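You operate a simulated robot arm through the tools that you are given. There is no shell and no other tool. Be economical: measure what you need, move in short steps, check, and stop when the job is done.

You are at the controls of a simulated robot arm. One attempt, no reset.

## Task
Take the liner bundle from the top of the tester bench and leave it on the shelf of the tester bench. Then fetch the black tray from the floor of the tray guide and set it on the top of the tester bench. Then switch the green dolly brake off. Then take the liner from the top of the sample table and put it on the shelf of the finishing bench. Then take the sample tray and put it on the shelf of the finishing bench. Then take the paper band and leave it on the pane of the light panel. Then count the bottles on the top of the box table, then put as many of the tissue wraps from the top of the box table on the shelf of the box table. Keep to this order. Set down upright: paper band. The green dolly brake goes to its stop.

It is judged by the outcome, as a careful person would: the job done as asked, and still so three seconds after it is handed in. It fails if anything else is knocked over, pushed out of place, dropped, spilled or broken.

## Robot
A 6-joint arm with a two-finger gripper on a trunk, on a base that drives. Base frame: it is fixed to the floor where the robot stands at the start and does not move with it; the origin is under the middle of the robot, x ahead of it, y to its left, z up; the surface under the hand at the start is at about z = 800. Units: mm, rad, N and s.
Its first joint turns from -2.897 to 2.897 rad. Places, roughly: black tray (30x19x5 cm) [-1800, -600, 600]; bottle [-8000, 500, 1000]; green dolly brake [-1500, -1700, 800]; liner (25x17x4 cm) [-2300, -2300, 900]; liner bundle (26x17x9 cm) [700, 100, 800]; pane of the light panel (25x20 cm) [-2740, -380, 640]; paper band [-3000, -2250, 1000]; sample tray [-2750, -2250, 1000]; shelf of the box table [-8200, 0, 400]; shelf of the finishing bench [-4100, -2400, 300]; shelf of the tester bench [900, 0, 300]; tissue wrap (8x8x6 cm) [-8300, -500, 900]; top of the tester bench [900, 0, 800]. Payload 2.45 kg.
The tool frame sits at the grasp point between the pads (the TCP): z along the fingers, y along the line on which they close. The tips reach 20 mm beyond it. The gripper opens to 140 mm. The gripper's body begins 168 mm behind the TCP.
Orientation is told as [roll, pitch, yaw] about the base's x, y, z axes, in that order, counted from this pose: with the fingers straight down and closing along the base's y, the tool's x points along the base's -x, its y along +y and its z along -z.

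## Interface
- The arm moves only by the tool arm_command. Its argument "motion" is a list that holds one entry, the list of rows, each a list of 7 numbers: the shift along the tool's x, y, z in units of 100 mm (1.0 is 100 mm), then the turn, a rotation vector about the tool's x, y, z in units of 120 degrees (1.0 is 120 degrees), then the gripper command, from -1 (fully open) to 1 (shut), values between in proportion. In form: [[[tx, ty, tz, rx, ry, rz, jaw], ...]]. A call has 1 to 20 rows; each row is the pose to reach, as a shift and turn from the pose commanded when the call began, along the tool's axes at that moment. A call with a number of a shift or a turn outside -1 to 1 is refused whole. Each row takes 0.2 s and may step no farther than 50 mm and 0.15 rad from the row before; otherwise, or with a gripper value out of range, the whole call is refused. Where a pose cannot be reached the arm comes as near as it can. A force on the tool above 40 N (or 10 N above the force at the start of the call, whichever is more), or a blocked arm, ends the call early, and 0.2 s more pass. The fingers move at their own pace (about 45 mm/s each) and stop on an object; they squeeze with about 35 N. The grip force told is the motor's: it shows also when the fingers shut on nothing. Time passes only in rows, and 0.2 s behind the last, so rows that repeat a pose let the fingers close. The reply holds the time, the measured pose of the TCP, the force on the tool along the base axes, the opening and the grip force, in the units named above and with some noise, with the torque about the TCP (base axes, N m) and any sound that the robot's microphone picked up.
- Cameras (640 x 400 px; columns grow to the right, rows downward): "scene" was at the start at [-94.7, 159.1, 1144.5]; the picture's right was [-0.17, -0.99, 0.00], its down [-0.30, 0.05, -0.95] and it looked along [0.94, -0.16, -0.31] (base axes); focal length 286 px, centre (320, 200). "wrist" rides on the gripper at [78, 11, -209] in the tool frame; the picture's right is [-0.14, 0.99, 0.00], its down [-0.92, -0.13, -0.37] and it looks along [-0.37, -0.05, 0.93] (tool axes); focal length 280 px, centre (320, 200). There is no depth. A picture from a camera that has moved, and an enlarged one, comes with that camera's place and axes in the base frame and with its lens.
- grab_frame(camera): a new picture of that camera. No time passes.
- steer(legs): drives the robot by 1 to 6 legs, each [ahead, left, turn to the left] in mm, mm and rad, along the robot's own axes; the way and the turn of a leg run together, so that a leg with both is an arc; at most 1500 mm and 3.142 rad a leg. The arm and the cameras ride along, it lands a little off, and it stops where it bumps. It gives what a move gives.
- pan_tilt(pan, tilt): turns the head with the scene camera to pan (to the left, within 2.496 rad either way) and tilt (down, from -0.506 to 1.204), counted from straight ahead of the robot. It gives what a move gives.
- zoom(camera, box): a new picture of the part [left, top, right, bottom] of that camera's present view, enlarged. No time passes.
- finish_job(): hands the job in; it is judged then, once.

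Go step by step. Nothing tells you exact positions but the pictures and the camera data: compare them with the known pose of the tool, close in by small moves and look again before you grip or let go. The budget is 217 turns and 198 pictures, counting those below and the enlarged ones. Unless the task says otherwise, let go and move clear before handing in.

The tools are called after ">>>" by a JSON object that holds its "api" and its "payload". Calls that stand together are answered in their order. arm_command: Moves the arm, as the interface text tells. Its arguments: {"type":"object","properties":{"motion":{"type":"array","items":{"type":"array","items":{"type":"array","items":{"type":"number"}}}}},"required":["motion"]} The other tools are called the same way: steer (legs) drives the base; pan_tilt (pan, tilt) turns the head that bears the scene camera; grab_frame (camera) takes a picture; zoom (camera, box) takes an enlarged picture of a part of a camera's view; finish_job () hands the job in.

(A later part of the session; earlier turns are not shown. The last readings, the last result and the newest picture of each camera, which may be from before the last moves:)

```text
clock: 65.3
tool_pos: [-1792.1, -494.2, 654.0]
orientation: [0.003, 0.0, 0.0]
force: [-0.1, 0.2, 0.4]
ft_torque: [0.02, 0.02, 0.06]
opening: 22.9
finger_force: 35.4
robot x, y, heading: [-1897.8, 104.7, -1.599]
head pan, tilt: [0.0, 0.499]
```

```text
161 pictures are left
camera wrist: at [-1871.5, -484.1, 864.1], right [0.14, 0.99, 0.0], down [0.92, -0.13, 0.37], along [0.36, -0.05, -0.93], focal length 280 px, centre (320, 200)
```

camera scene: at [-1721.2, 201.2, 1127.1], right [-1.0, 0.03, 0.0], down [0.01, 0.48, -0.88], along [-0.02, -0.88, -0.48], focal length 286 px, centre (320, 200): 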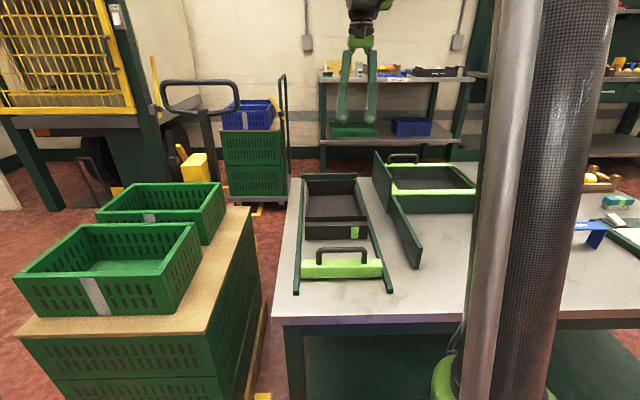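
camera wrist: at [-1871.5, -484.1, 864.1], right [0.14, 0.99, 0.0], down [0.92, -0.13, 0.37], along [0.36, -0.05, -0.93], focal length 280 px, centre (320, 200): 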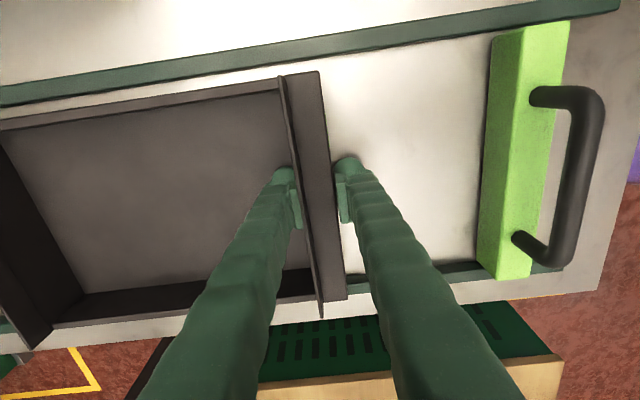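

Gripped, 22.9 mm thick. I'll lift slowly and check for tilt.

>>> {"api": "arm_command", "payload": {"motion": [[[0, 0, 0, 0, 0, 0, 1], [0, 0, -0.05, 0, 0, 0, 1], [0, 0, -0.12, 0, 0, 0, 1], [0, 0, -0.25, 0, 0, 0, 1], [0, 0, -0.4, 0, 0, 0, 1], [0, 0, -0.55, 0, 0, 0, 1], [0, 0, -0.7, 0, 0, 0, 1], [0, 0, -0.85, 0, 0, 0, 1], [0, 0, -1, 0, 0, 0, 1]]]}}

>>> {"api": "grab_frame", "payload": {"camera": "wrist"}}

>>> {"api": "grab_frame", "payload": {"camera": "scene"}}

```text
clock: 67.3
tool_pos: [-1791.0, -495.5, 756.1]
orientation: [0.003, -0.001, -0.001]
force: [0.5, -0.7, -1.5]
ft_torque: [0.14, 0.0, 0.02]
opening: 22.8
finger_force: 35.1
robot x, y, heading: [-1902.3, 109.1, -1.602]
head pan, tilt: [0.0, 0.499]
```

```text
160 pictures are left
camera wrist: at [-1869.3, -484.8, 966.5], right [0.14, 0.99, 0.0], down [0.92, -0.13, 0.37], along [0.36, -0.05, -0.93], focal length 280 px, centre (320, 200)
```

wrist: 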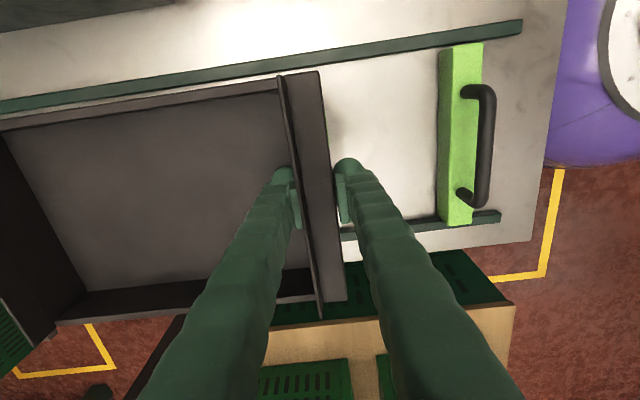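

```text
159 pictures are left
camera scene: at [-1721.3, 201.2, 1127.0], right [-1.0, 0.03, 0.0], down [0.01, 0.48, -0.88], along [-0.02, -0.88, -0.48], focal length 286 px, centre (320, 200)
```

scene: 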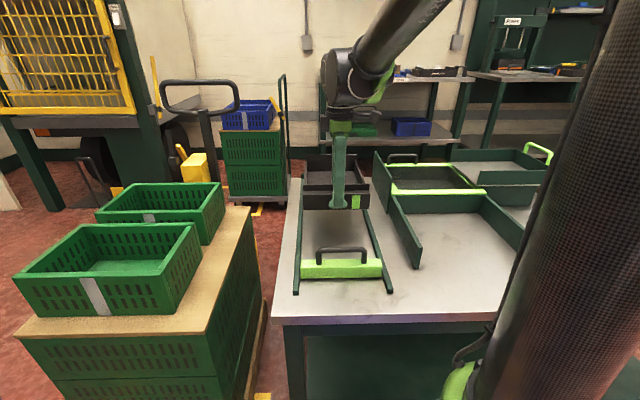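

Light and level. I'll raise it, back off, and carry it to the bench at the bundle's old spot.

>>> {"api": "arm_command", "payload": {"motion": [[[0, 0, -0.35, 0, 0, 0, 1], [0, 0, -0.7, 0, 0, 0, 1], [0, 0, -1, 0, 0, 0, 1]]]}}

>>> {"api": "arm_command", "payload": {"motion": [[[0, 0, -0.35, 0, 0, 0, 1], [0, 0, -0.7, 0, 0, 0, 1], [0, 0, -1, 0, 0, 0, 1]]]}}

>>> {"api": "steer", "payload": {"legs": [[-430, 0, 0], [0, 0, 1.6], [1300, 0, 0]]}}

>>> {"api": "grab_frame", "payload": {"camera": "scene"}}

```text
clock: 68.1
tool_pos: [-1793.7, -497.5, 858.5]
orientation: [0.002, 0.001, -0.002]
force: [1.0, -0.1, -0.8]
ft_torque: [0.17, -0.02, 0.01]
opening: 22.8
finger_force: 35.1
robot x, y, heading: [-1905.5, 109.3, -1.598]
head pan, tilt: [0.0, 0.499]
```

```text
clock: 68.9
tool_pos: [-1792.8, -497.4, 956.9]
orientation: [0.001, 0.0, -0.002]
force: [-0.3, -0.3, -1.4]
ft_torque: [0.19, 0.0, -0.01]
opening: 22.8
finger_force: 34.7
robot x, y, heading: [-1904.8, 107.9, -1.601]
head pan, tilt: [0.0, 0.499]
```

```text
clock: 81.5
tool_pos: [8.2, 692.0, 957.0]
orientation: [0.001, -0.001, 1.615]
force: [0.1, 0.5, -1.0]
ft_torque: [-0.02, 0.21, 0.0]
opening: 22.7
finger_force: 35.4
robot x, y, heading: [-589.7, 551.8, 0.019]
head pan, tilt: [0.0, 0.499]
```

```text
158 pictures are left
camera scene: at [-689.3, 726.3, 1127.0], right [0.02, -1.0, 0.0], down [-0.48, -0.01, -0.88], along [0.88, 0.02, -0.48], focal length 286 px, centre (320, 200)
```

scene: 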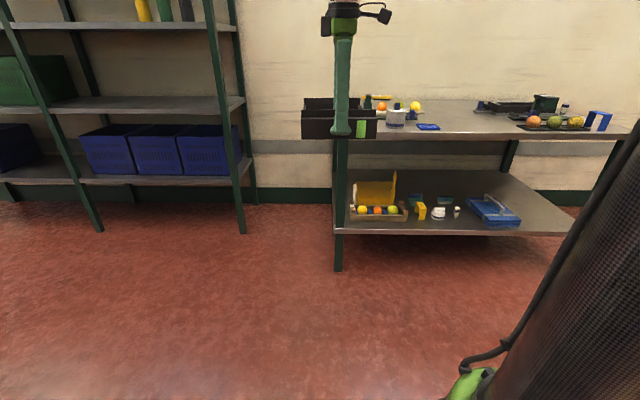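

>>> {"api": "steer", "payload": {"legs": [[0, -615, -0.019], [520, 0, 0]]}}

>>> {"api": "grab_frame", "payload": {"camera": "scene"}}

>>> {"api": "grab_frame", "payload": {"camera": "wrist"}}

```text
clock: 87.7
tool_pos: [545.6, 39.7, 956.1]
orientation: [0.002, 0.0, 1.582]
force: [0.3, -0.2, -0.7]
ft_torque: [0.0, 0.15, 0.03]
opening: 23.0
finger_force: 34.9
robot x, y, heading: [-53.1, -80.8, -0.014]
head pan, tilt: [0.0, 0.499]
```

```text
157 pictures are left
camera scene: at [-150.0, 96.5, 1127.0], right [-0.01, -1.0, 0.0], down [-0.48, 0.01, -0.88], along [0.88, -0.01, -0.48], focal length 286 px, centre (320, 200)
```

scene: 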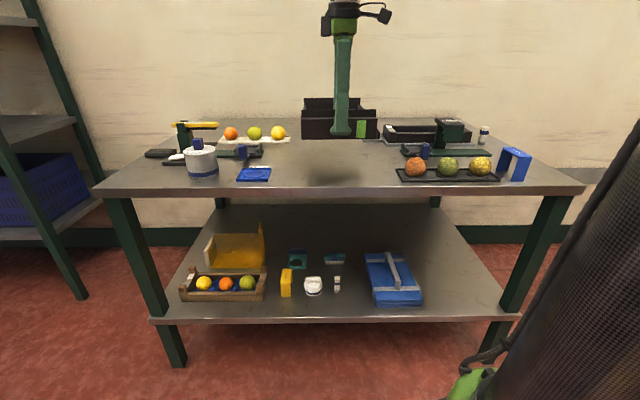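

```text
156 pictures are left
camera wrist: at [536.0, -39.8, 1166.1], right [-0.99, 0.13, 0.0], down [0.12, 0.92, 0.37], along [0.04, 0.36, -0.93], focal length 280 px, centre (320, 200)
```

wrist: 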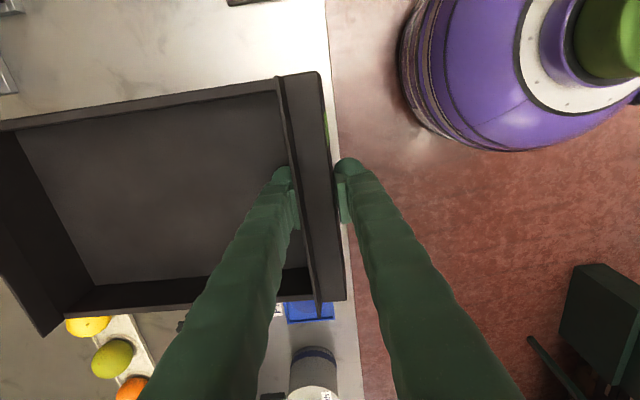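

>>> {"api": "arm_command", "payload": {"motion": [[[-0.3, -0.12, 0.1, 0, 0, 0, 1], [-0.3, -0.12, 0.4, 0, 0, 0, 1], [-0.3, -0.12, 0.7, 0, 0, 0, 1], [-0.3, -0.12, 0.84, 0, 0, 0, 1], [-0.3, -0.12, 0.84, 0, 0, 0, 1]]]}}

>>> {"api": "zoom", "payload": {"camera": "scene", "box": [220, 90, 440, 228]}}

>>> {"api": "grab_frame", "payload": {"camera": "wrist"}}

```text
clock: 88.9
tool_pos: [556.4, 67.8, 873.7]
orientation: [0.002, 0.0, 1.585]
force: [0.4, 0.4, -1.3]
ft_torque: [-0.01, 0.14, -0.02]
opening: 22.8
finger_force: 35.0
robot x, y, heading: [-56.2, -79.6, -0.011]
head pan, tilt: [0.0, 0.499]
```

```text
2.90 times, centred on (330, 159) of scene
camera zoom: at [-150.0, 96.5, 1127.0], right [-0.01, -1.0, 0.0], down [-0.48, 0.01, -0.88], along [0.88, -0.01, -0.48], focal length 830 px, centre (291, 319)
```

zoom: 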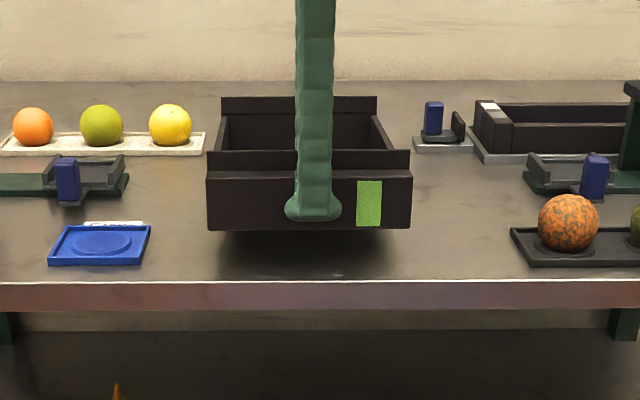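

```text
154 pictures are left
camera wrist: at [547.5, -10.3, 1082.5], right [-0.99, 0.13, 0.0], down [0.12, 0.92, 0.37], along [0.04, 0.36, -0.93], focal length 280 px, centre (320, 200)
```

wrist: 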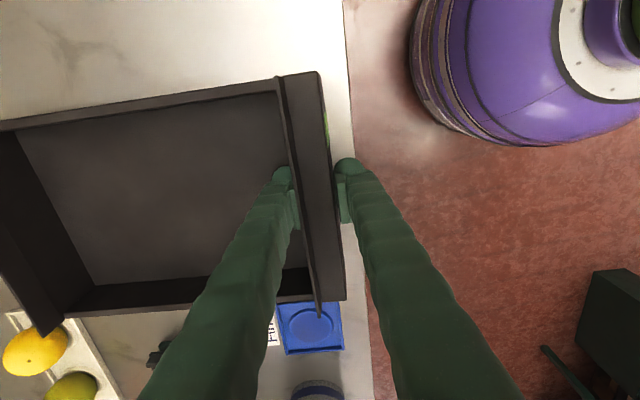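

>>> {"api": "arm_command", "payload": {"motion": [[[0, 0, 0.1, 0, 0, 0, 1], [0, 0, 0.18, 0, 0, 0, 1], [0, 0, 0.24, 0, 0, 0, 1], [0, 0, 0.28, 0, 0, 0, 1], [0, 0, 0.28, 0, 0, 0, 1]]]}}

>>> {"api": "zoom", "payload": {"camera": "scene", "box": [220, 90, 440, 228]}}

```text
clock: 90.1
tool_pos: [555.4, 68.2, 844.3]
orientation: [0.003, 0.001, 1.584]
force: [-0.6, -0.5, -0.7]
ft_torque: [0.03, 0.07, 0.02]
opening: 22.7
finger_force: 34.4
robot x, y, heading: [-57.4, -79.1, -0.014]
head pan, tilt: [0.0, 0.499]
```

```text
2.90 times, centred on (330, 159) of scene
camera zoom: at [-150.0, 96.5, 1127.0], right [-0.01, -1.0, 0.0], down [-0.48, 0.01, -0.88], along [0.88, -0.01, -0.48], focal length 830 px, centre (291, 319)
```

zoom: 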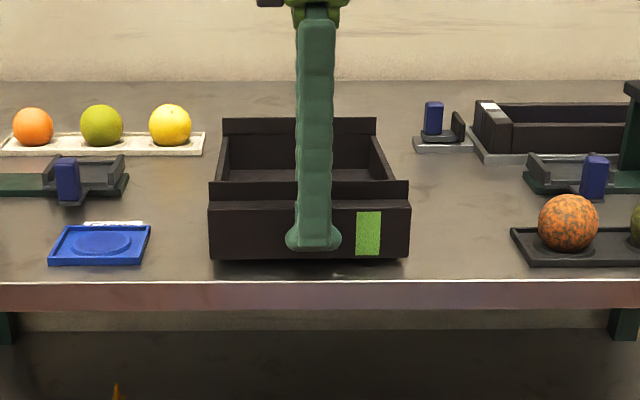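

>>> {"api": "arm_command", "payload": {"motion": [[[0, 0, 0.02, 0, 0, 0, 1], [0, 0, 0.04, 0, 0, 0, 1], [0, 0, 0.06, 0, 0, 0, 1], [0, 0, 0.06, 0, 0, 0, 1]]]}}

```text
clock: 91.1
tool_pos: [555.3, 69.3, 838.7]
orientation: [0.002, 0.0, 1.582]
force: [-0.1, 0.2, -1.3]
ft_torque: [0.0, 0.07, -0.03]
opening: 22.7
finger_force: 35.5
robot x, y, heading: [-56.1, -80.7, -0.017]
head pan, tilt: [0.0, 0.499]
```

>>> {"api": "arm_command", "payload": {"motion": [[[0, 0, 0.02, 0, 0, 0, 1], [0, 0, 0.04, 0, 0, 0, 1], [0, 0, 0.04, 0, 0, 0, 1]]]}}

>>> {"api": "zoom", "payload": {"camera": "scene", "box": [270, 120, 390, 200]}}

```text
clock: 91.9
tool_pos: [557.0, 69.6, 833.5]
orientation: [0.001, -0.001, 1.584]
force: [0.1, -0.4, 7.7]
ft_torque: [-0.03, -0.01, -0.06]
opening: 22.5
finger_force: 35.4
robot x, y, heading: [-57.6, -82.3, -0.016]
head pan, tilt: [0.0, 0.499]
```

```text
5.00 times, centred on (330, 160) of scene
camera zoom: at [-150.2, 96.4, 1127.0], right [-0.01, -1.0, 0.0], down [-0.48, 0.01, -0.88], along [0.88, -0.01, -0.48], focal length 1432 px, centre (270, 400)
```

zoom: 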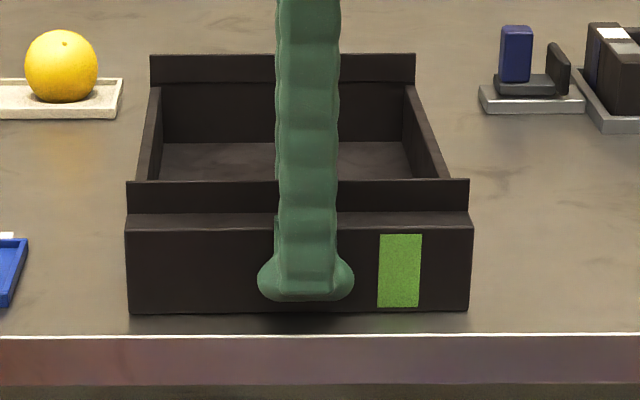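

Tray is seated on the bench (contact felt). I'll release, widen, and lift straight up.

>>> {"api": "arm_command", "payload": {"motion": [[[0, 0, -0.01, 0, 0, 0, 0.5], [0, 0, -0.01, 0, 0, 0, 0.2], [0, 0, -0.01, 0, 0, 0, 0.1], [0, 0, -0.01, 0, 0, 0, 0.1], [0, 0, -0.3, 0, 0, 0, 0.1], [0, 0, -0.65, 0, 0, 0, 0.1], [0, 0, -1.0, 0, 0, 0, 0.1]]]}}

>>> {"api": "arm_command", "payload": {"motion": [[[0, 0, -0.35, 0, 0, 0, 0.1], [0, 0, -0.7, 0, 0, 0, 0.1], [0, 0, -1.0, 0, 0, 0, 0.1]]]}}

>>> {"api": "grab_frame", "payload": {"camera": "scene"}}

```text
clock: 93.5
tool_pos: [554.8, 68.5, 933.8]
orientation: [0.003, 0.0, 1.582]
force: [0.1, -0.5, -0.3]
ft_torque: [-0.04, 0.04, 0.0]
opening: 63.0
finger_force: 0.1
robot x, y, heading: [-54.9, -76.0, -0.013]
head pan, tilt: [0.0, 0.499]
```

```text
clock: 94.3
tool_pos: [557.7, 66.4, 1034.8]
orientation: [0.0, -0.001, 1.583]
force: [-0.8, 0.4, -0.2]
ft_torque: [0.02, 0.01, 0.02]
opening: 63.0
finger_force: 0.0
robot x, y, heading: [-59.5, -78.2, -0.016]
head pan, tilt: [0.0, 0.499]
```

```text
151 pictures are left
camera scene: at [-150.0, 96.5, 1127.0], right [-0.01, -1.0, 0.0], down [-0.48, 0.01, -0.88], along [0.88, -0.01, -0.48], focal length 286 px, centre (320, 200)
```

scene: 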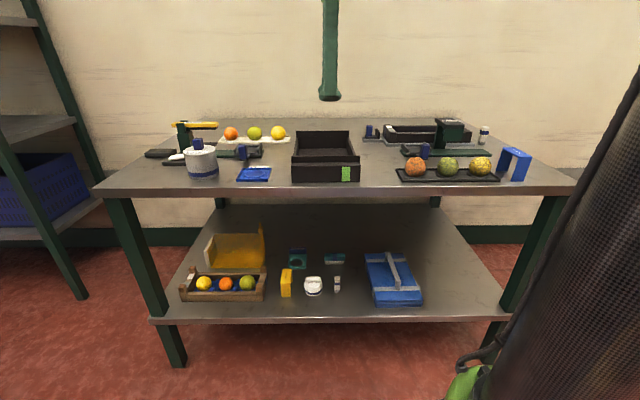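

Tray placed. Next, the dolly brake: I'll back off and survey the way to (-1500, -1700).

>>> {"api": "steer", "payload": {"legs": [[-450, 0, 0]]}}

>>> {"api": "pan_tilt", "payload": {"pan": -2.1, "tilt": 0.45}}

>>> {"api": "grab_frame", "payload": {"camera": "scene"}}

```text
clock: 97.0
tool_pos: [102.8, 77.8, 1032.8]
orientation: [0.001, 0.001, 1.599]
force: [0.4, -0.7, 0.2]
ft_torque: [0.02, 0.01, 0.01]
opening: 63.1
finger_force: 0.0
robot x, y, heading: [-508.5, -83.6, 0.0]
head pan, tilt: [0.0, 0.499]
```

```text
clock: 99.0
tool_pos: [104.9, 77.5, 1034.5]
orientation: [0.002, -0.001, 1.597]
force: [-0.7, -0.3, 0.5]
ft_torque: [0.0, -0.03, 0.0]
opening: 63.0
finger_force: 0.0
robot x, y, heading: [-506.5, -79.9, 0.001]
head pan, tilt: [-2.1, 0.45]
```

```text
150 pictures are left
camera scene: at [-740.1, 17.8, 1131.5], right [-0.86, 0.5, 0.0], down [0.22, 0.38, -0.9], along [-0.45, -0.78, -0.44], focal length 286 px, centre (320, 200)
```

scene: 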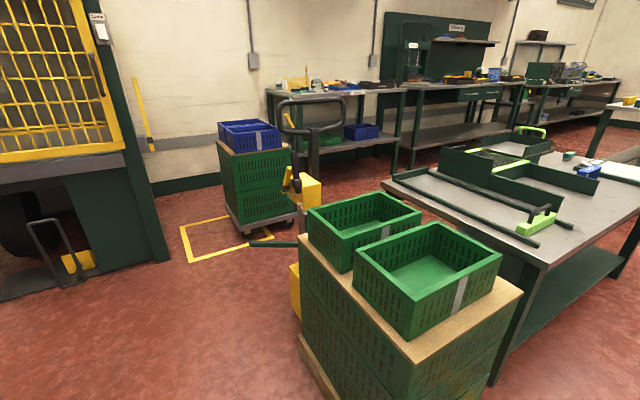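

>>> {"api": "zoom", "payload": {"camera": "scene", "box": [200, 70, 360, 260]}}

```text
2.11 times, centred on (280, 165) of scene
camera zoom: at [-740.1, 17.8, 1131.5], right [-0.86, 0.5, 0.0], down [0.22, 0.38, -0.9], along [-0.45, -0.78, -0.44], focal length 603 px, centre (404, 274)
```

zoom: 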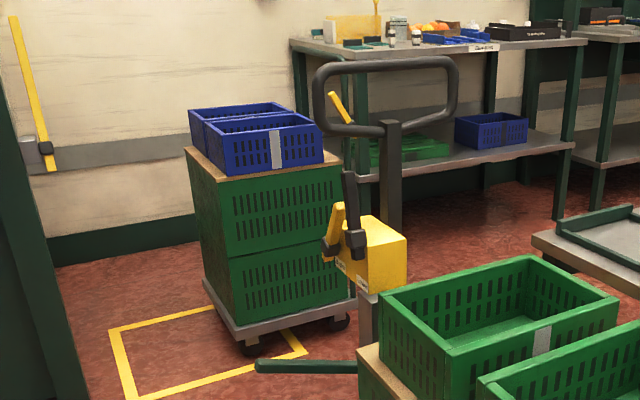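

The lever is yellow, on top of the dolly's green handle. I'll drive to about (-900, -1150) facing it, turning in open floor first.

>>> {"api": "steer", "payload": {"legs": [[-94, -520, 0], [0, 0, -2.447]]}}

>>> {"api": "pan_tilt", "payload": {"pan": 0.0, "tilt": 0.4}}

>>> {"api": "grab_frame", "payload": {"camera": "scene"}}

```text
clock: 107.8
tool_pos: [-921.7, -1148.9, 1033.5]
orientation: [0.002, 0.0, -0.769]
force: [0.8, -0.1, 0.6]
ft_torque: [-0.01, -0.05, 0.0]
opening: 63.1
finger_force: 0.0
robot x, y, heading: [-590.9, -608.8, -2.364]
head pan, tilt: [-2.1, 0.45]
```

```text
clock: 109.8
tool_pos: [-921.4, -1148.9, 1034.0]
orientation: [0.001, 0.0, -0.766]
force: [0.3, 0.1, 0.8]
ft_torque: [-0.02, 0.01, 0.03]
opening: 63.1
finger_force: 0.0
robot x, y, heading: [-595.9, -607.2, -2.359]
head pan, tilt: [0.0, 0.4]
```

```text
148 pictures are left
camera scene: at [-399.0, -666.5, 1136.2], right [-0.7, 0.71, 0.0], down [0.28, 0.27, -0.92], along [-0.66, -0.65, -0.39], focal length 286 px, centre (320, 200)
```

scene: 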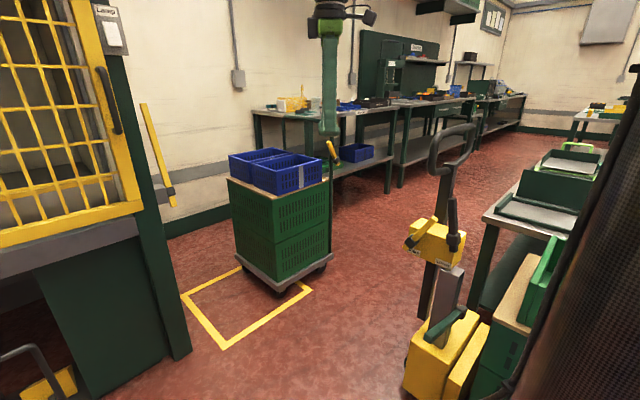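

>>> {"api": "zoom", "payload": {"camera": "scene", "box": [260, 110, 400, 200]}}

```text
4.44 times, centred on (330, 155) of scene
camera zoom: at [-399.0, -666.5, 1136.2], right [-0.7, 0.71, 0.0], down [0.28, 0.27, -0.92], along [-0.66, -0.65, -0.39], focal length 1272 px, centre (276, 400)
```

zoom: 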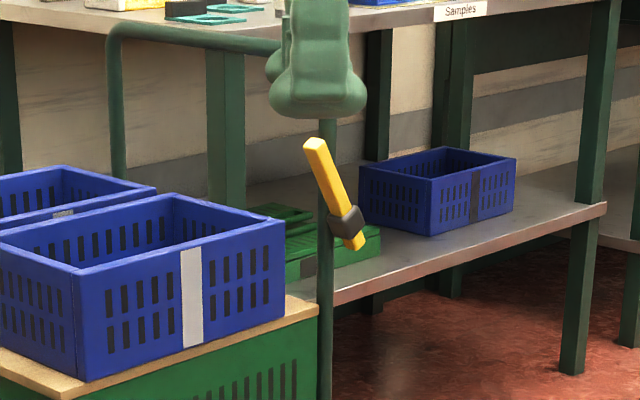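

The brake lever sits on the north post of the dolly's handle. I'll come closer for a good look.

>>> {"api": "steer", "payload": {"legs": [[598, 172, 0], [0, 0, -0.2]]}}

>>> {"api": "grab_frame", "payload": {"camera": "scene"}}

>>> {"api": "grab_frame", "payload": {"camera": "wrist"}}

```text
clock: 114.0
tool_pos: [-1326.4, -1624.5, 1033.0]
orientation: [0.003, 0.0, -0.959]
force: [0.6, -0.1, 0.5]
ft_torque: [0.02, -0.02, 0.01]
opening: 63.2
finger_force: 0.0
robot x, y, heading: [-901.2, -1159.2, -2.555]
head pan, tilt: [0.0, 0.4]
```

```text
146 pictures are left
camera scene: at [-721.0, -1249.0, 1136.2], right [-0.55, 0.83, 0.0], down [0.32, 0.22, -0.92], along [-0.77, -0.51, -0.39], focal length 286 px, centre (320, 200)
```

scene: 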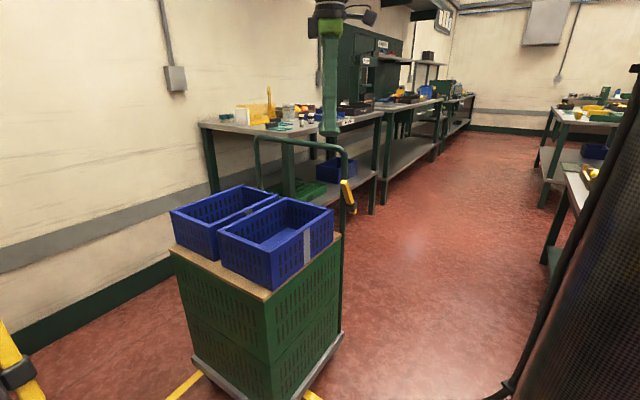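

```text
145 pictures are left
camera wrist: at [-1362.1, -1554.4, 1243.7], right [0.89, 0.46, 0.0], down [0.42, -0.83, 0.37], along [0.17, -0.33, -0.93], focal length 280 px, centre (320, 200)
```

wrist: 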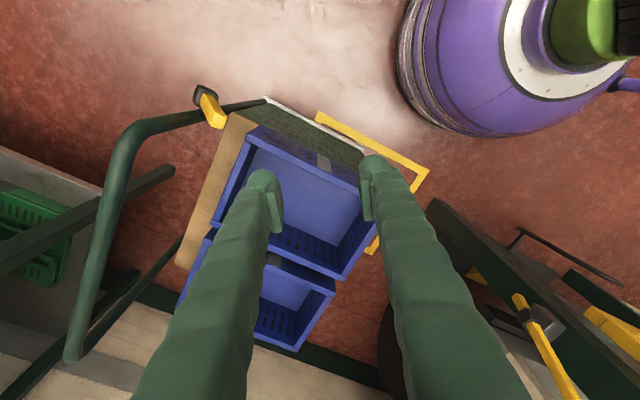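

>>> {"api": "zoom", "payload": {"camera": "scene", "box": [290, 140, 400, 240]}}

>>> {"api": "zoom", "payload": {"camera": "wrist", "box": [160, 60, 280, 150]}}

```text
4.00 times, centred on (345, 190) of scene
camera zoom: at [-721.0, -1249.0, 1136.2], right [-0.55, 0.83, 0.0], down [0.32, 0.22, -0.92], along [-0.77, -0.51, -0.39], focal length 1145 px, centre (220, 240)
```

zoom: 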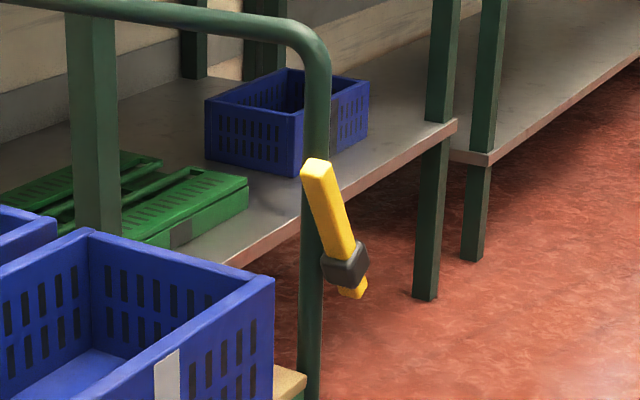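

```text
4.44 times, centred on (220, 105) of wrist
camera zoom: at [-1362.1, -1554.4, 1243.7], right [0.89, 0.46, 0.0], down [0.42, -0.83, 0.37], along [0.17, -0.33, -0.93], focal length 1246 px, centre (764, 622)
```

zoom: 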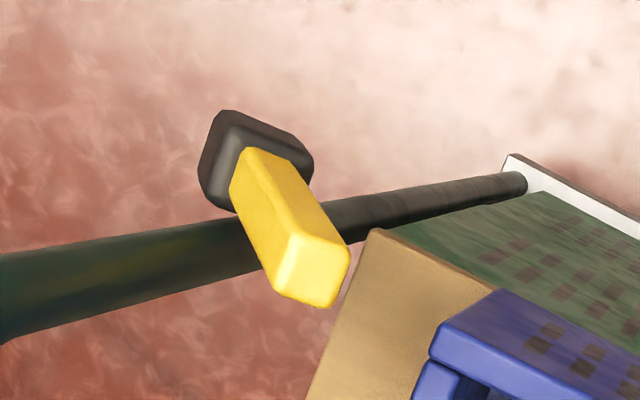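

I triangulated the lever: pivot (-1528, -1656, 734), tip (-1468, -1653, 840), swinging in the x–z plane and now tilted 30° toward +x. I'll push it over to -x with closed fingers pointing nearly horizontally south. First I turn the hand.

>>> {"api": "arm_command", "payload": {"motion": [[[0.2, -0.08, 0, 0, 0, 0.06, 1], [0.4, -0.16, 0, 0, 0, 0.12, 1], [0.6, -0.24, 0, 0, 0, 0.18, 1], [0.8, -0.32, 0, 0, 0, 0.24, 1], [1.0, -0.4, 0, 0, 0, 0.292, 1], [1.0, -0.4, 0, 0, 0, 0.292, 1]]]}}

>>> {"api": "arm_command", "payload": {"motion": [[[0, 0, 0.1, 0, -0.07, 0, 1], [0, 0, 0.2, 0, -0.14, 0, 1], [0, 0, 0.3, 0, -0.21, 0, 1], [0, 0, 0.4, 0, -0.28, 0, 1], [0, 0, 0.5, 0, -0.35, 0, 1], [0, 0, 0.6, 0, -0.42, 0, 1], [0, 0, 0.7, 0, -0.49, 0, 1], [0, 0, 0.8, 0, -0.56, 0, 1], [0, 0, 0.9, 0, -0.625, 0, 1], [0, 0, 0.9, 0, -0.625, 0, 1]]]}}

>>> {"api": "grab_frame", "payload": {"camera": "wrist"}}

>>> {"api": "grab_frame", "payload": {"camera": "scene"}}

```text
clock: 115.4
tool_pos: [-1415.6, -1563.6, 1036.7]
orientation: [0.0, 0.0, -1.571]
force: [0.1, -0.5, 0.7]
ft_torque: [-0.01, 0.03, 0.03]
opening: 0.0
finger_force: 29.0
robot x, y, heading: [-902.1, -1154.0, -2.554]
head pan, tilt: [0.0, 0.4]
```

```text
clock: 117.6
tool_pos: [-1415.7, -1563.4, 944.8]
orientation: [0.002, -1.308, -1.57]
force: [0.0, -0.4, 1.2]
ft_torque: [0.01, 0.01, 0.01]
opening: 0.2
finger_force: 28.8
robot x, y, heading: [-907.0, -1162.3, -2.552]
head pan, tilt: [0.0, 0.4]
```

```text
142 pictures are left
camera wrist: at [-1404.8, -1342.1, 924.4], right [0.99, -0.03, 0.13], down [-0.13, 0.12, 0.98], along [-0.05, -0.99, 0.11], focal length 280 px, centre (320, 200)
```

wrist: 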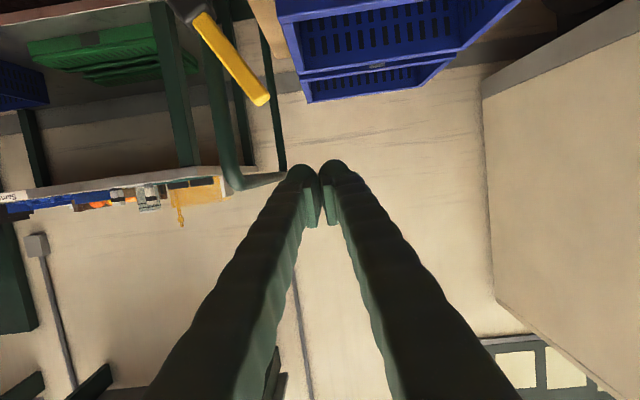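

```text
141 pictures are left
camera scene: at [-721.0, -1249.0, 1136.2], right [-0.55, 0.83, 0.0], down [0.32, 0.22, -0.92], along [-0.77, -0.51, -0.39], focal length 286 px, centre (320, 200)
```

scene: 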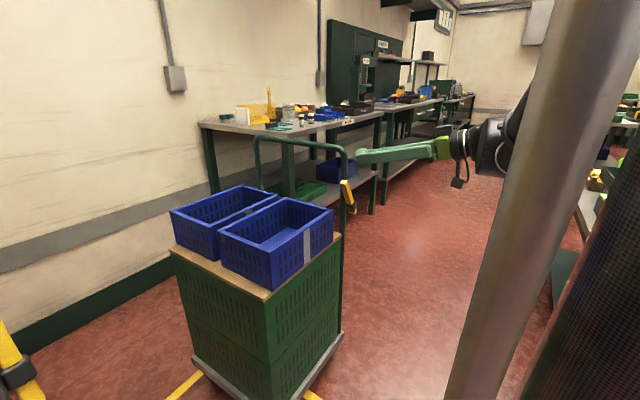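

>>> {"api": "arm_command", "payload": {"motion": [[[0.46, 0, 0.12, 0, 0, 0, 1], [0.918, 0, 0.247, 0, 0, 0, 1]]]}}

>>> {"api": "arm_command", "payload": {"motion": [[[0.14, -0.24, 0.3, 0, 0, 0, 1], [0.28, -0.24, 0.6, 0, 0, 0, 1], [0.28, -0.24, 0.88, 0, 0, 0, 1], [0.28, -0.24, 0.88, 0, 0, 0, 1]]]}}

>>> {"api": "grab_frame", "payload": {"camera": "wrist"}}

>>> {"api": "zoom", "payload": {"camera": "scene", "box": [280, 110, 480, 240]}}

```text
clock: 118.2
tool_pos: [-1415.2, -1564.4, 846.0]
orientation: [0.001, -1.308, -1.573]
force: [0.7, 0.5, 0.5]
ft_torque: [-0.03, 0.04, -0.03]
opening: 0.0
finger_force: 28.8
robot x, y, heading: [-900.8, -1155.2, -2.556]
head pan, tilt: [0.0, 0.4]
```

```text
clock: 119.2
tool_pos: [-1440.6, -1641.4, 798.8]
orientation: [0.003, -1.308, -1.572]
force: [0.4, -0.4, -0.6]
ft_torque: [0.01, 0.03, 0.0]
opening: 0.1
finger_force: 29.1
robot x, y, heading: [-902.6, -1159.4, -2.555]
head pan, tilt: [0.0, 0.4]
```

```text
140 pictures are left
camera wrist: at [-1429.5, -1419.7, 778.8], right [0.99, -0.03, 0.13], down [-0.13, 0.12, 0.98], along [-0.05, -0.99, 0.11], focal length 280 px, centre (320, 200)
```

wrist: 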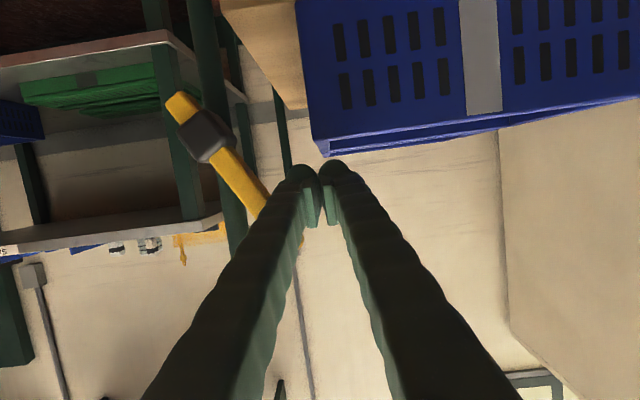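

```text
3.08 times, centred on (380, 175) of scene
camera zoom: at [-721.1, -1249.0, 1136.2], right [-0.55, 0.83, 0.0], down [0.32, 0.22, -0.92], along [-0.77, -0.51, -0.39], focal length 881 px, centre (135, 277)
```

zoom: 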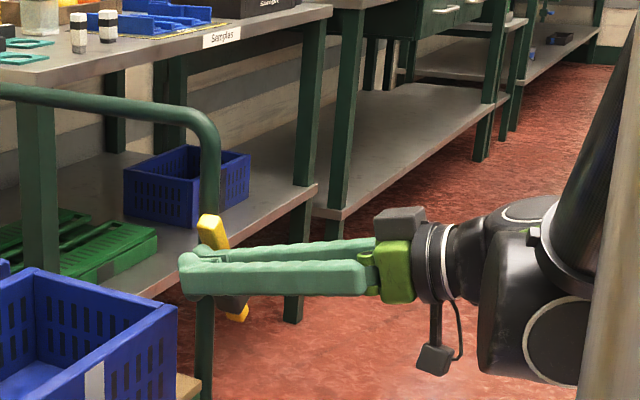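

Fingers are beside the lever. Pushing it along its arc toward -x.

>>> {"api": "arm_command", "payload": {"motion": [[[0.02, -0.15, 0.0, 0, 0, 0, 1], [0.02, -0.24, 0.0, 0, 0, 0, 1], [-0.05, -0.33, -0.01, 0, 0, 0, 1], [-0.11, -0.42, -0.03, 0, 0, 0, 1], [-0.15, -0.52, -0.04, 0, 0, 0, 1], [-0.19, -0.63, -0.05, 0, 0, 0, 1], [-0.22, -0.74, -0.06, 0, 0, 0, 1], [-0.23, -0.86, -0.06, 0, 0, 0, 1]]]}}

>>> {"api": "grab_frame", "payload": {"camera": "wrist"}}

```text
clock: 121.0
tool_pos: [-1527.0, -1642.4, 821.9]
orientation: [0.002, -1.307, -1.572]
force: [0.0, -0.8, -0.2]
ft_torque: [0.0, -0.01, 0.01]
opening: 0.1
finger_force: 29.6
robot x, y, heading: [-900.9, -1153.9, -2.555]
head pan, tilt: [0.0, 0.4]
```

```text
138 pictures are left
camera wrist: at [-1516.2, -1420.9, 802.2], right [0.99, -0.04, 0.13], down [-0.13, 0.12, 0.98], along [-0.05, -0.99, 0.11], focal length 280 px, centre (320, 200)
```

wrist: 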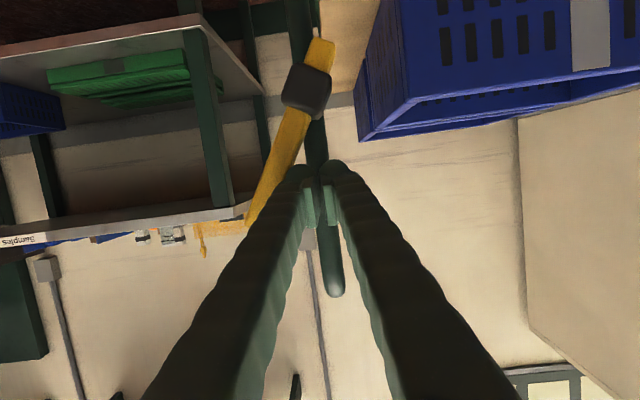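

The lever swings freely. I continue along the arc until it stops.

>>> {"api": "arm_command", "payload": {"motion": [[[0, -0.11, 0, 0, 0, 0, 1], [0.02, -0.22, 0.005, 0, 0, 0, 1], [0.05, -0.33, 0.013, 0, 0, 0, 1], [0.1, -0.43, 0.026, 0, 0, 0, 1]]]}}

>>> {"api": "grab_frame", "payload": {"camera": "wrist"}}

```text
clock: 121.5
tool_pos: [-1529.5, -1643.7, 822.7]
orientation: [0.012, -1.309, -1.573]
force: [9.4, 4.0, 13.6]
ft_torque: [-0.07, 0.15, -0.01]
opening: 0.1
finger_force: 29.0
robot x, y, heading: [-901.5, -1156.6, -2.552]
head pan, tilt: [0.0, 0.4]
stopped in row 2: the force on the tool passed its limit at 54 N (the readings are from after the stop); the commanded pose is now the measured one
```

```text
137 pictures are left
camera wrist: at [-1520.5, -1421.4, 803.0], right [0.99, -0.03, 0.14], down [-0.13, 0.12, 0.98], along [-0.04, -0.99, 0.11], focal length 280 px, centre (320, 200)
```

wrist: 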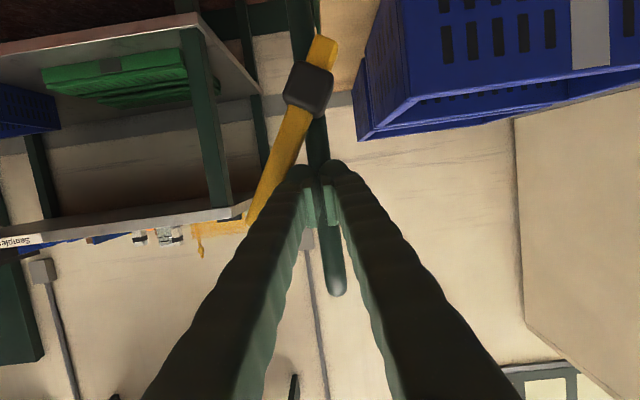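

The lever is now about 32° to the other side and blocked firmly, so it's at its stop. I'll retreat and verify it stays.

>>> {"api": "arm_command", "payload": {"motion": [[[0.03, 0.1, 0, 0, 0, 0, 1], [0.05, 0.2, 0, 0, 0, 0, 1], [0.05, 0.2, -0.4, 0, 0, 0, 1], [0.05, 0.2, -0.8, 0, 0, 0, 1], [0.0, 0.2, -1.0, 0, 0, 0, 1]]]}}

>>> {"api": "grab_frame", "payload": {"camera": "wrist"}}

>>> {"api": "zoom", "payload": {"camera": "scene", "box": [280, 110, 480, 240]}}

```text
clock: 122.7
tool_pos: [-1511.9, -1545.5, 850.1]
orientation: [0.012, -1.307, -1.572]
force: [-0.3, -0.1, 0.6]
ft_torque: [0.02, 0.0, 0.0]
opening: 0.2
finger_force: 29.1
robot x, y, heading: [-900.0, -1160.7, -2.555]
head pan, tilt: [0.0, 0.4]
```

```text
136 pictures are left
camera wrist: at [-1502.0, -1324.7, 829.6], right [0.99, -0.03, 0.14], down [-0.13, 0.12, 0.98], along [-0.04, -0.99, 0.11], focal length 280 px, centre (320, 200)
```

wrist: 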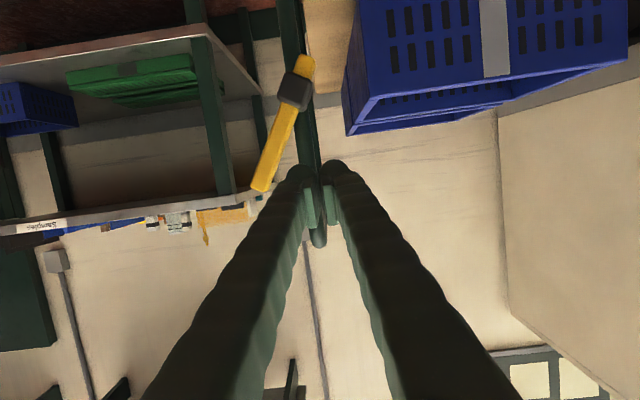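

```text
3.08 times, centred on (380, 175) of scene
camera zoom: at [-720.6, -1248.6, 1136.2], right [-0.56, 0.83, 0.0], down [0.32, 0.22, -0.92], along [-0.77, -0.51, -0.39], focal length 881 px, centre (135, 277)
```

zoom: 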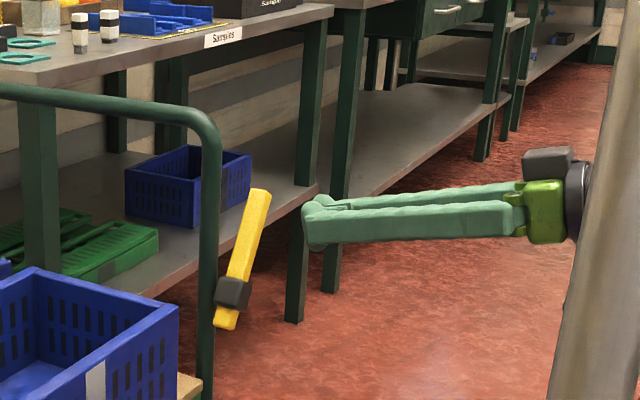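

Brake lever is over at its other stop and stays. Now for the liner on the sample table (-2300, -2300): I'll raise the arm, and look at the passage between the dolly and the pallet jack.

>>> {"api": "arm_command", "payload": {"motion": [[[-0.3, 0.1, -0.2, 0, 0.07, 0, 1], [-0.6, 0.2, -0.4, 0, 0.14, 0, 1], [-0.9, 0.3, -0.6, 0, 0.21, 0, 1], [-1.0, 0.4, -0.8, 0, 0.28, 0, 1], [-1.0, 0.5, -1.0, 0, 0.35, 0, 1], [-1.0, 0.6, -1.0, 0, 0.42, 0, 1], [-1.0, 0.7, -1.0, 0, 0.49, 0, 1], [-1.0, 0.8, -1.0, 0, 0.56, 0, 1], [-1.0, 0.8, -1.0, 0, 0.625, 0, 1]]]}}

>>> {"api": "pan_tilt", "payload": {"pan": -0.6, "tilt": 0.6}}

>>> {"api": "grab_frame", "payload": {"camera": "scene"}}

```text
clock: 124.7
tool_pos: [-1432.0, -1475.8, 971.5]
orientation: [0.003, 0.003, -1.56]
force: [0.7, 0.2, -0.4]
ft_torque: [-0.02, -0.03, -0.01]
opening: 0.0
finger_force: 29.1
robot x, y, heading: [-902.0, -1154.9, -2.552]
head pan, tilt: [0.0, 0.4]
```

```text
clock: 125.7
tool_pos: [-1433.4, -1475.2, 972.5]
orientation: [0.004, -0.001, -1.562]
force: [0.4, 0.0, 0.2]
ft_torque: [0.0, 0.0, 0.01]
opening: 0.1
finger_force: 29.3
robot x, y, heading: [-898.9, -1157.6, -2.553]
head pan, tilt: [-0.6, 0.6]
```

```text
134 pictures are left
camera scene: at [-731.8, -1196.2, 1118.0], right [0.01, 1.0, 0.0], down [0.56, -0.01, -0.83], along [-0.83, 0.01, -0.56], focal length 286 px, centre (320, 200)
```

scene: 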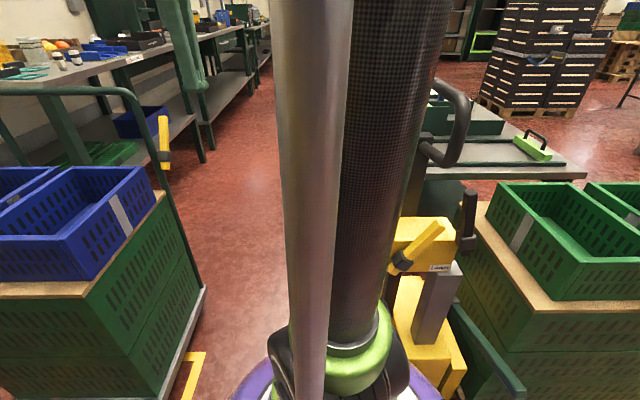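

The gap between the dolly and the jack is too tight, so I'll go round the north side of the guide bench instead. First I back off to open floor, face west and shift north.

>>> {"api": "steer", "payload": {"legs": [[-614, -308, 0], [0, 0, -0.589], [0, -860, 0], [1500, 0, 0], [1400, 0, 0]]}}

>>> {"api": "pan_tilt", "payload": {"pan": 0.6, "tilt": 0.35}}

>>> {"api": "grab_frame", "payload": {"camera": "scene"}}

```text
clock: 128.6
tool_pos: [-1169.0, -1008.7, 971.6]
orientation: [-0.007, -0.013, -1.572]
force: [-2.9, -4.4, -1.1]
ft_torque: [-0.06, 0.08, 0.02]
opening: 0.0
finger_force: 29.4
robot x, y, heading: [-630.9, -690.6, -2.568]
head pan, tilt: [-0.6, 0.6]
stopped in leg 1: the force on the tool passed its limit at 141 N (the readings are from after the stop); the commanded pose is now the measured one
```

```text
clock: 130.0
tool_pos: [-1169.4, -1009.2, 972.7]
orientation: [-0.006, -0.011, -1.574]
force: [-4.4, -10.5, 3.4]
ft_torque: [-0.05, -0.01, -0.07]
opening: 0.0
finger_force: 29.3
robot x, y, heading: [-628.4, -688.3, -2.572]
head pan, tilt: [0.6, 0.351]
```

```text
133 pictures are left
camera scene: at [-408.3, -822.0, 1140.7], right [-0.92, 0.39, 0.0], down [0.13, 0.32, -0.94], along [-0.36, -0.87, -0.34], focal length 286 px, centre (320, 200)
```

scene: 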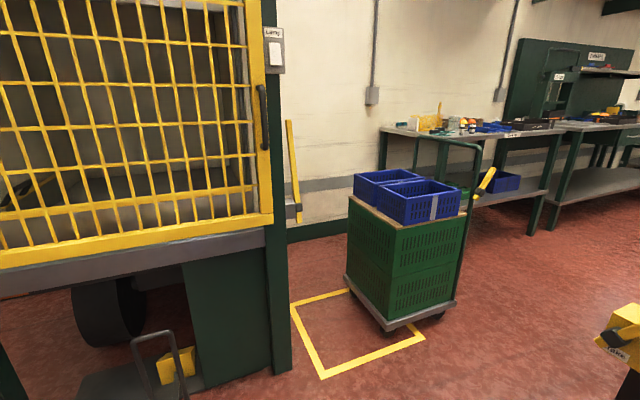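

The hand bumped something at (-1170, -1010), probably the jack handle. I'll look before moving.

>>> {"api": "grab_frame", "payload": {"camera": "wrist"}}

>>> {"api": "pan_tilt", "payload": {"pan": -0.1, "tilt": 0.4}}

>>> {"api": "grab_frame", "payload": {"camera": "scene"}}

```text
132 pictures are left
camera wrist: at [-1156.8, -928.4, 1181.1], right [0.99, -0.14, 0.0], down [-0.13, -0.92, 0.38], along [-0.06, -0.38, -0.92], focal length 280 px, centre (320, 200)
```

wrist: 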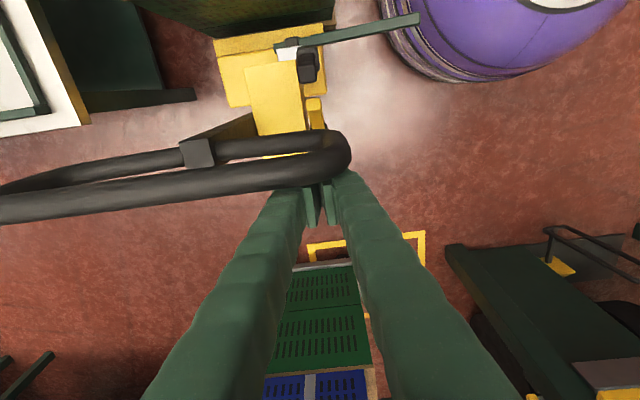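

```text
clock: 131.1
tool_pos: [-1168.8, -1009.4, 972.7]
orientation: [-0.007, -0.013, -1.574]
force: [-5.1, -10.7, 2.3]
ft_torque: [-0.07, -0.01, -0.08]
opening: 0.1
finger_force: 29.8
robot x, y, heading: [-629.6, -691.3, -2.571]
head pan, tilt: [-0.099, 0.4]
```

```text
131 pictures are left
camera scene: at [-454.6, -778.5, 1136.2], right [-0.46, 0.89, 0.0], down [0.35, 0.18, -0.92], along [-0.82, -0.42, -0.39], focal length 286 px, centre (320, 200)
```

scene: 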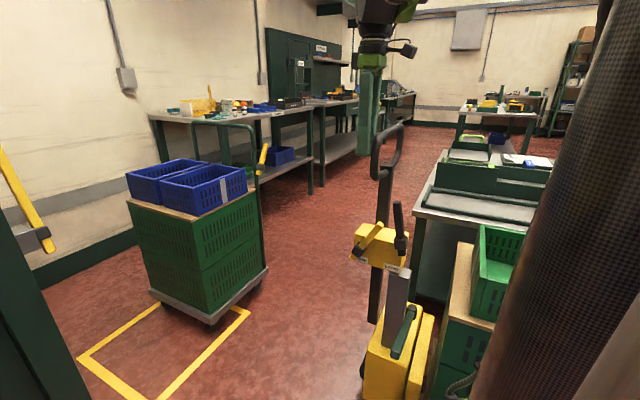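

The fingers touch the end of the jack's handle loop. I'll back the hand off south, then raise it well above.

>>> {"api": "arm_command", "payload": {"motion": [[[-0.2, 0.05, 0, 0, 0, 0, 1], [-0.5, 0.1, 0, 0, 0, 0, 1], [-0.5, 0.1, -0.5, 0, 0, 0, 1], [-0.5, 0.1, -1.0, 0, 0, 0, 1]]]}}

>>> {"api": "arm_command", "payload": {"motion": [[[0, 0, -0.5, 0, 0, 0, 1], [0, 0, -1.0, 0, 0, 0, 1]]]}}

>>> {"api": "grab_frame", "payload": {"camera": "scene"}}

>>> {"api": "grab_frame", "payload": {"camera": "wrist"}}

```text
clock: 132.1
tool_pos: [-1159.8, -1057.2, 1075.9]
orientation: [-0.008, -0.014, -1.572]
force: [0.4, 0.1, -0.1]
ft_torque: [-0.01, 0.03, 0.0]
opening: 0.0
finger_force: 29.8
robot x, y, heading: [-632.3, -692.6, -2.572]
head pan, tilt: [-0.099, 0.4]
```

```text
clock: 132.7
tool_pos: [-1158.3, -1054.1, 1172.5]
orientation: [-0.009, -0.013, -1.575]
force: [0.2, -0.7, -0.7]
ft_torque: [0.02, -0.02, 0.04]
opening: 0.0
finger_force: 28.9
robot x, y, heading: [-631.8, -691.8, -2.567]
head pan, tilt: [-0.099, 0.4]
```

```text
130 pictures are left
camera scene: at [-454.5, -778.1, 1136.2], right [-0.46, 0.89, 0.0], down [0.35, 0.18, -0.92], along [-0.82, -0.42, -0.39], focal length 286 px, centre (320, 200)
```

scene: 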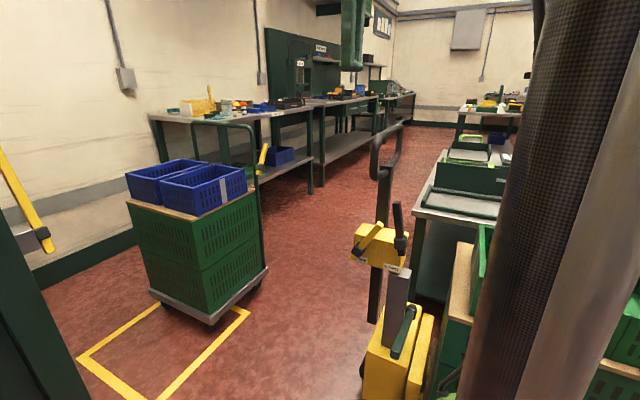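

```text
129 pictures are left
camera wrist: at [-1146.9, -973.7, 1381.1], right [0.99, -0.14, 0.0], down [-0.13, -0.92, 0.38], along [-0.06, -0.38, -0.92], focal length 280 px, centre (320, 200)
```

wrist: 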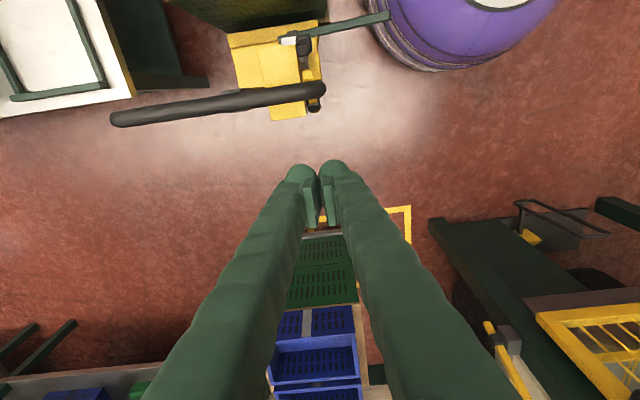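

The jack looks unmoved. With the hand high at 1170 mm, I'll continue: face west, go north, then west.

>>> {"api": "steer", "payload": {"legs": [[0, 0, -0.572], [0, -990, 0], [1500, 0, 0], [1400, 0, 0]]}}

>>> {"api": "pan_tilt", "payload": {"pan": 0.7, "tilt": 0.35}}

>>> {"api": "grab_frame", "payload": {"camera": "scene"}}

```text
clock: 152.9
tool_pos: [-4171.4, 162.7, 1172.3]
orientation: [-0.007, -0.012, -2.108]
force: [0.1, 0.8, -0.2]
ft_torque: [-0.03, 0.03, 0.03]
opening: 0.0
finger_force: 29.4
robot x, y, heading: [-3527.8, 204.4, -3.107]
head pan, tilt: [-0.099, 0.4]
```

```text
clock: 154.1
tool_pos: [-4170.2, 162.9, 1172.3]
orientation: [-0.007, -0.014, -2.108]
force: [0.6, -0.2, 0.6]
ft_torque: [0.0, -0.02, 0.01]
opening: 0.0
finger_force: 29.8
robot x, y, heading: [-3534.9, 207.1, -3.11]
head pan, tilt: [0.7, 0.351]
```

```text
128 pictures are left
camera scene: at [-3398.6, -24.2, 1140.7], right [-0.67, 0.74, 0.0], down [0.25, 0.23, -0.94], along [-0.69, -0.63, -0.34], focal length 286 px, centre (320, 200)
```

scene: 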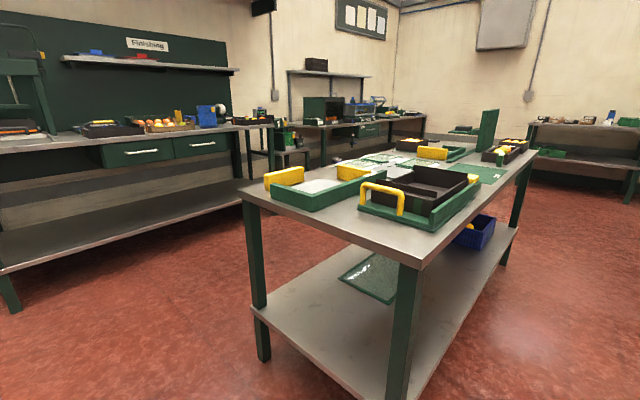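

>>> {"api": "pan_tilt", "payload": {"pan": 1.5, "tilt": 0.5}}

>>> {"api": "grab_frame", "payload": {"camera": "scene"}}

```text
clock: 155.2
tool_pos: [-4170.3, 162.9, 1172.5]
orientation: [-0.006, -0.014, -2.11]
force: [-1.1, 0.0, 0.6]
ft_torque: [-0.02, 0.0, 0.01]
opening: 0.0
finger_force: 29.6
robot x, y, heading: [-3531.9, 206.0, -3.102]
head pan, tilt: [1.499, 0.499]
```

```text
127 pictures are left
camera scene: at [-3332.8, -52.5, 1127.1], right [-1.0, 0.03, 0.0], down [0.02, 0.48, -0.88], along [-0.03, -0.88, -0.48], focal length 286 px, centre (320, 200)
```

scene: 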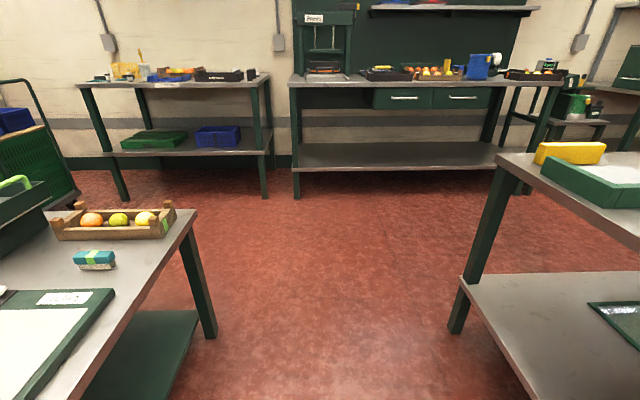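

The gap west of the guide bench is about 1 m wide (x -2900..-3930), so I can pass. The finishing bench and the sample table are along the wall. Zooming on the sample table.

>>> {"api": "zoom", "payload": {"camera": "scene", "box": [70, 30, 300, 110]}}

>>> {"api": "zoom", "payload": {"camera": "scene", "box": [270, 0, 590, 200]}}

```text
2.78 times, centred on (185, 70) of scene
camera zoom: at [-3332.8, -52.5, 1127.1], right [-1.0, 0.03, 0.0], down [0.02, 0.48, -0.88], along [-0.03, -0.88, -0.48], focal length 797 px, centre (696, 562)
```

zoom: 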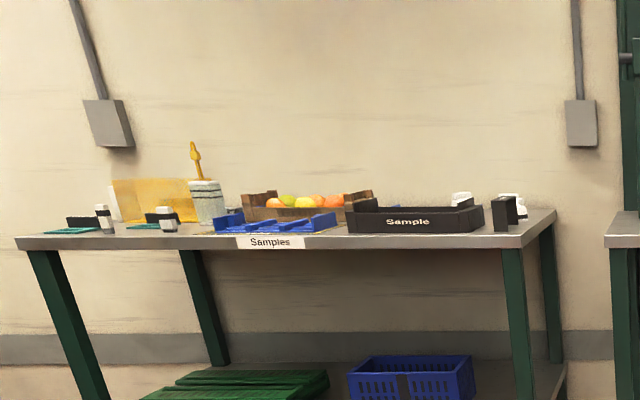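

```text
2.00 times, centred on (430, 100) of scene
camera zoom: at [-3332.8, -52.5, 1127.1], right [-1.0, 0.03, 0.0], down [0.02, 0.48, -0.88], along [-0.03, -0.88, -0.48], focal length 573 px, centre (100, 400)
```

zoom: 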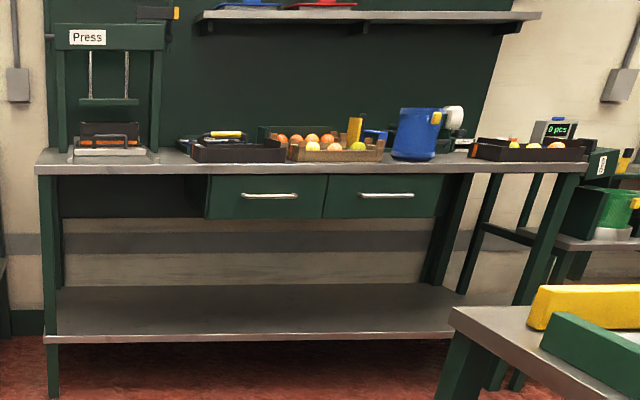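

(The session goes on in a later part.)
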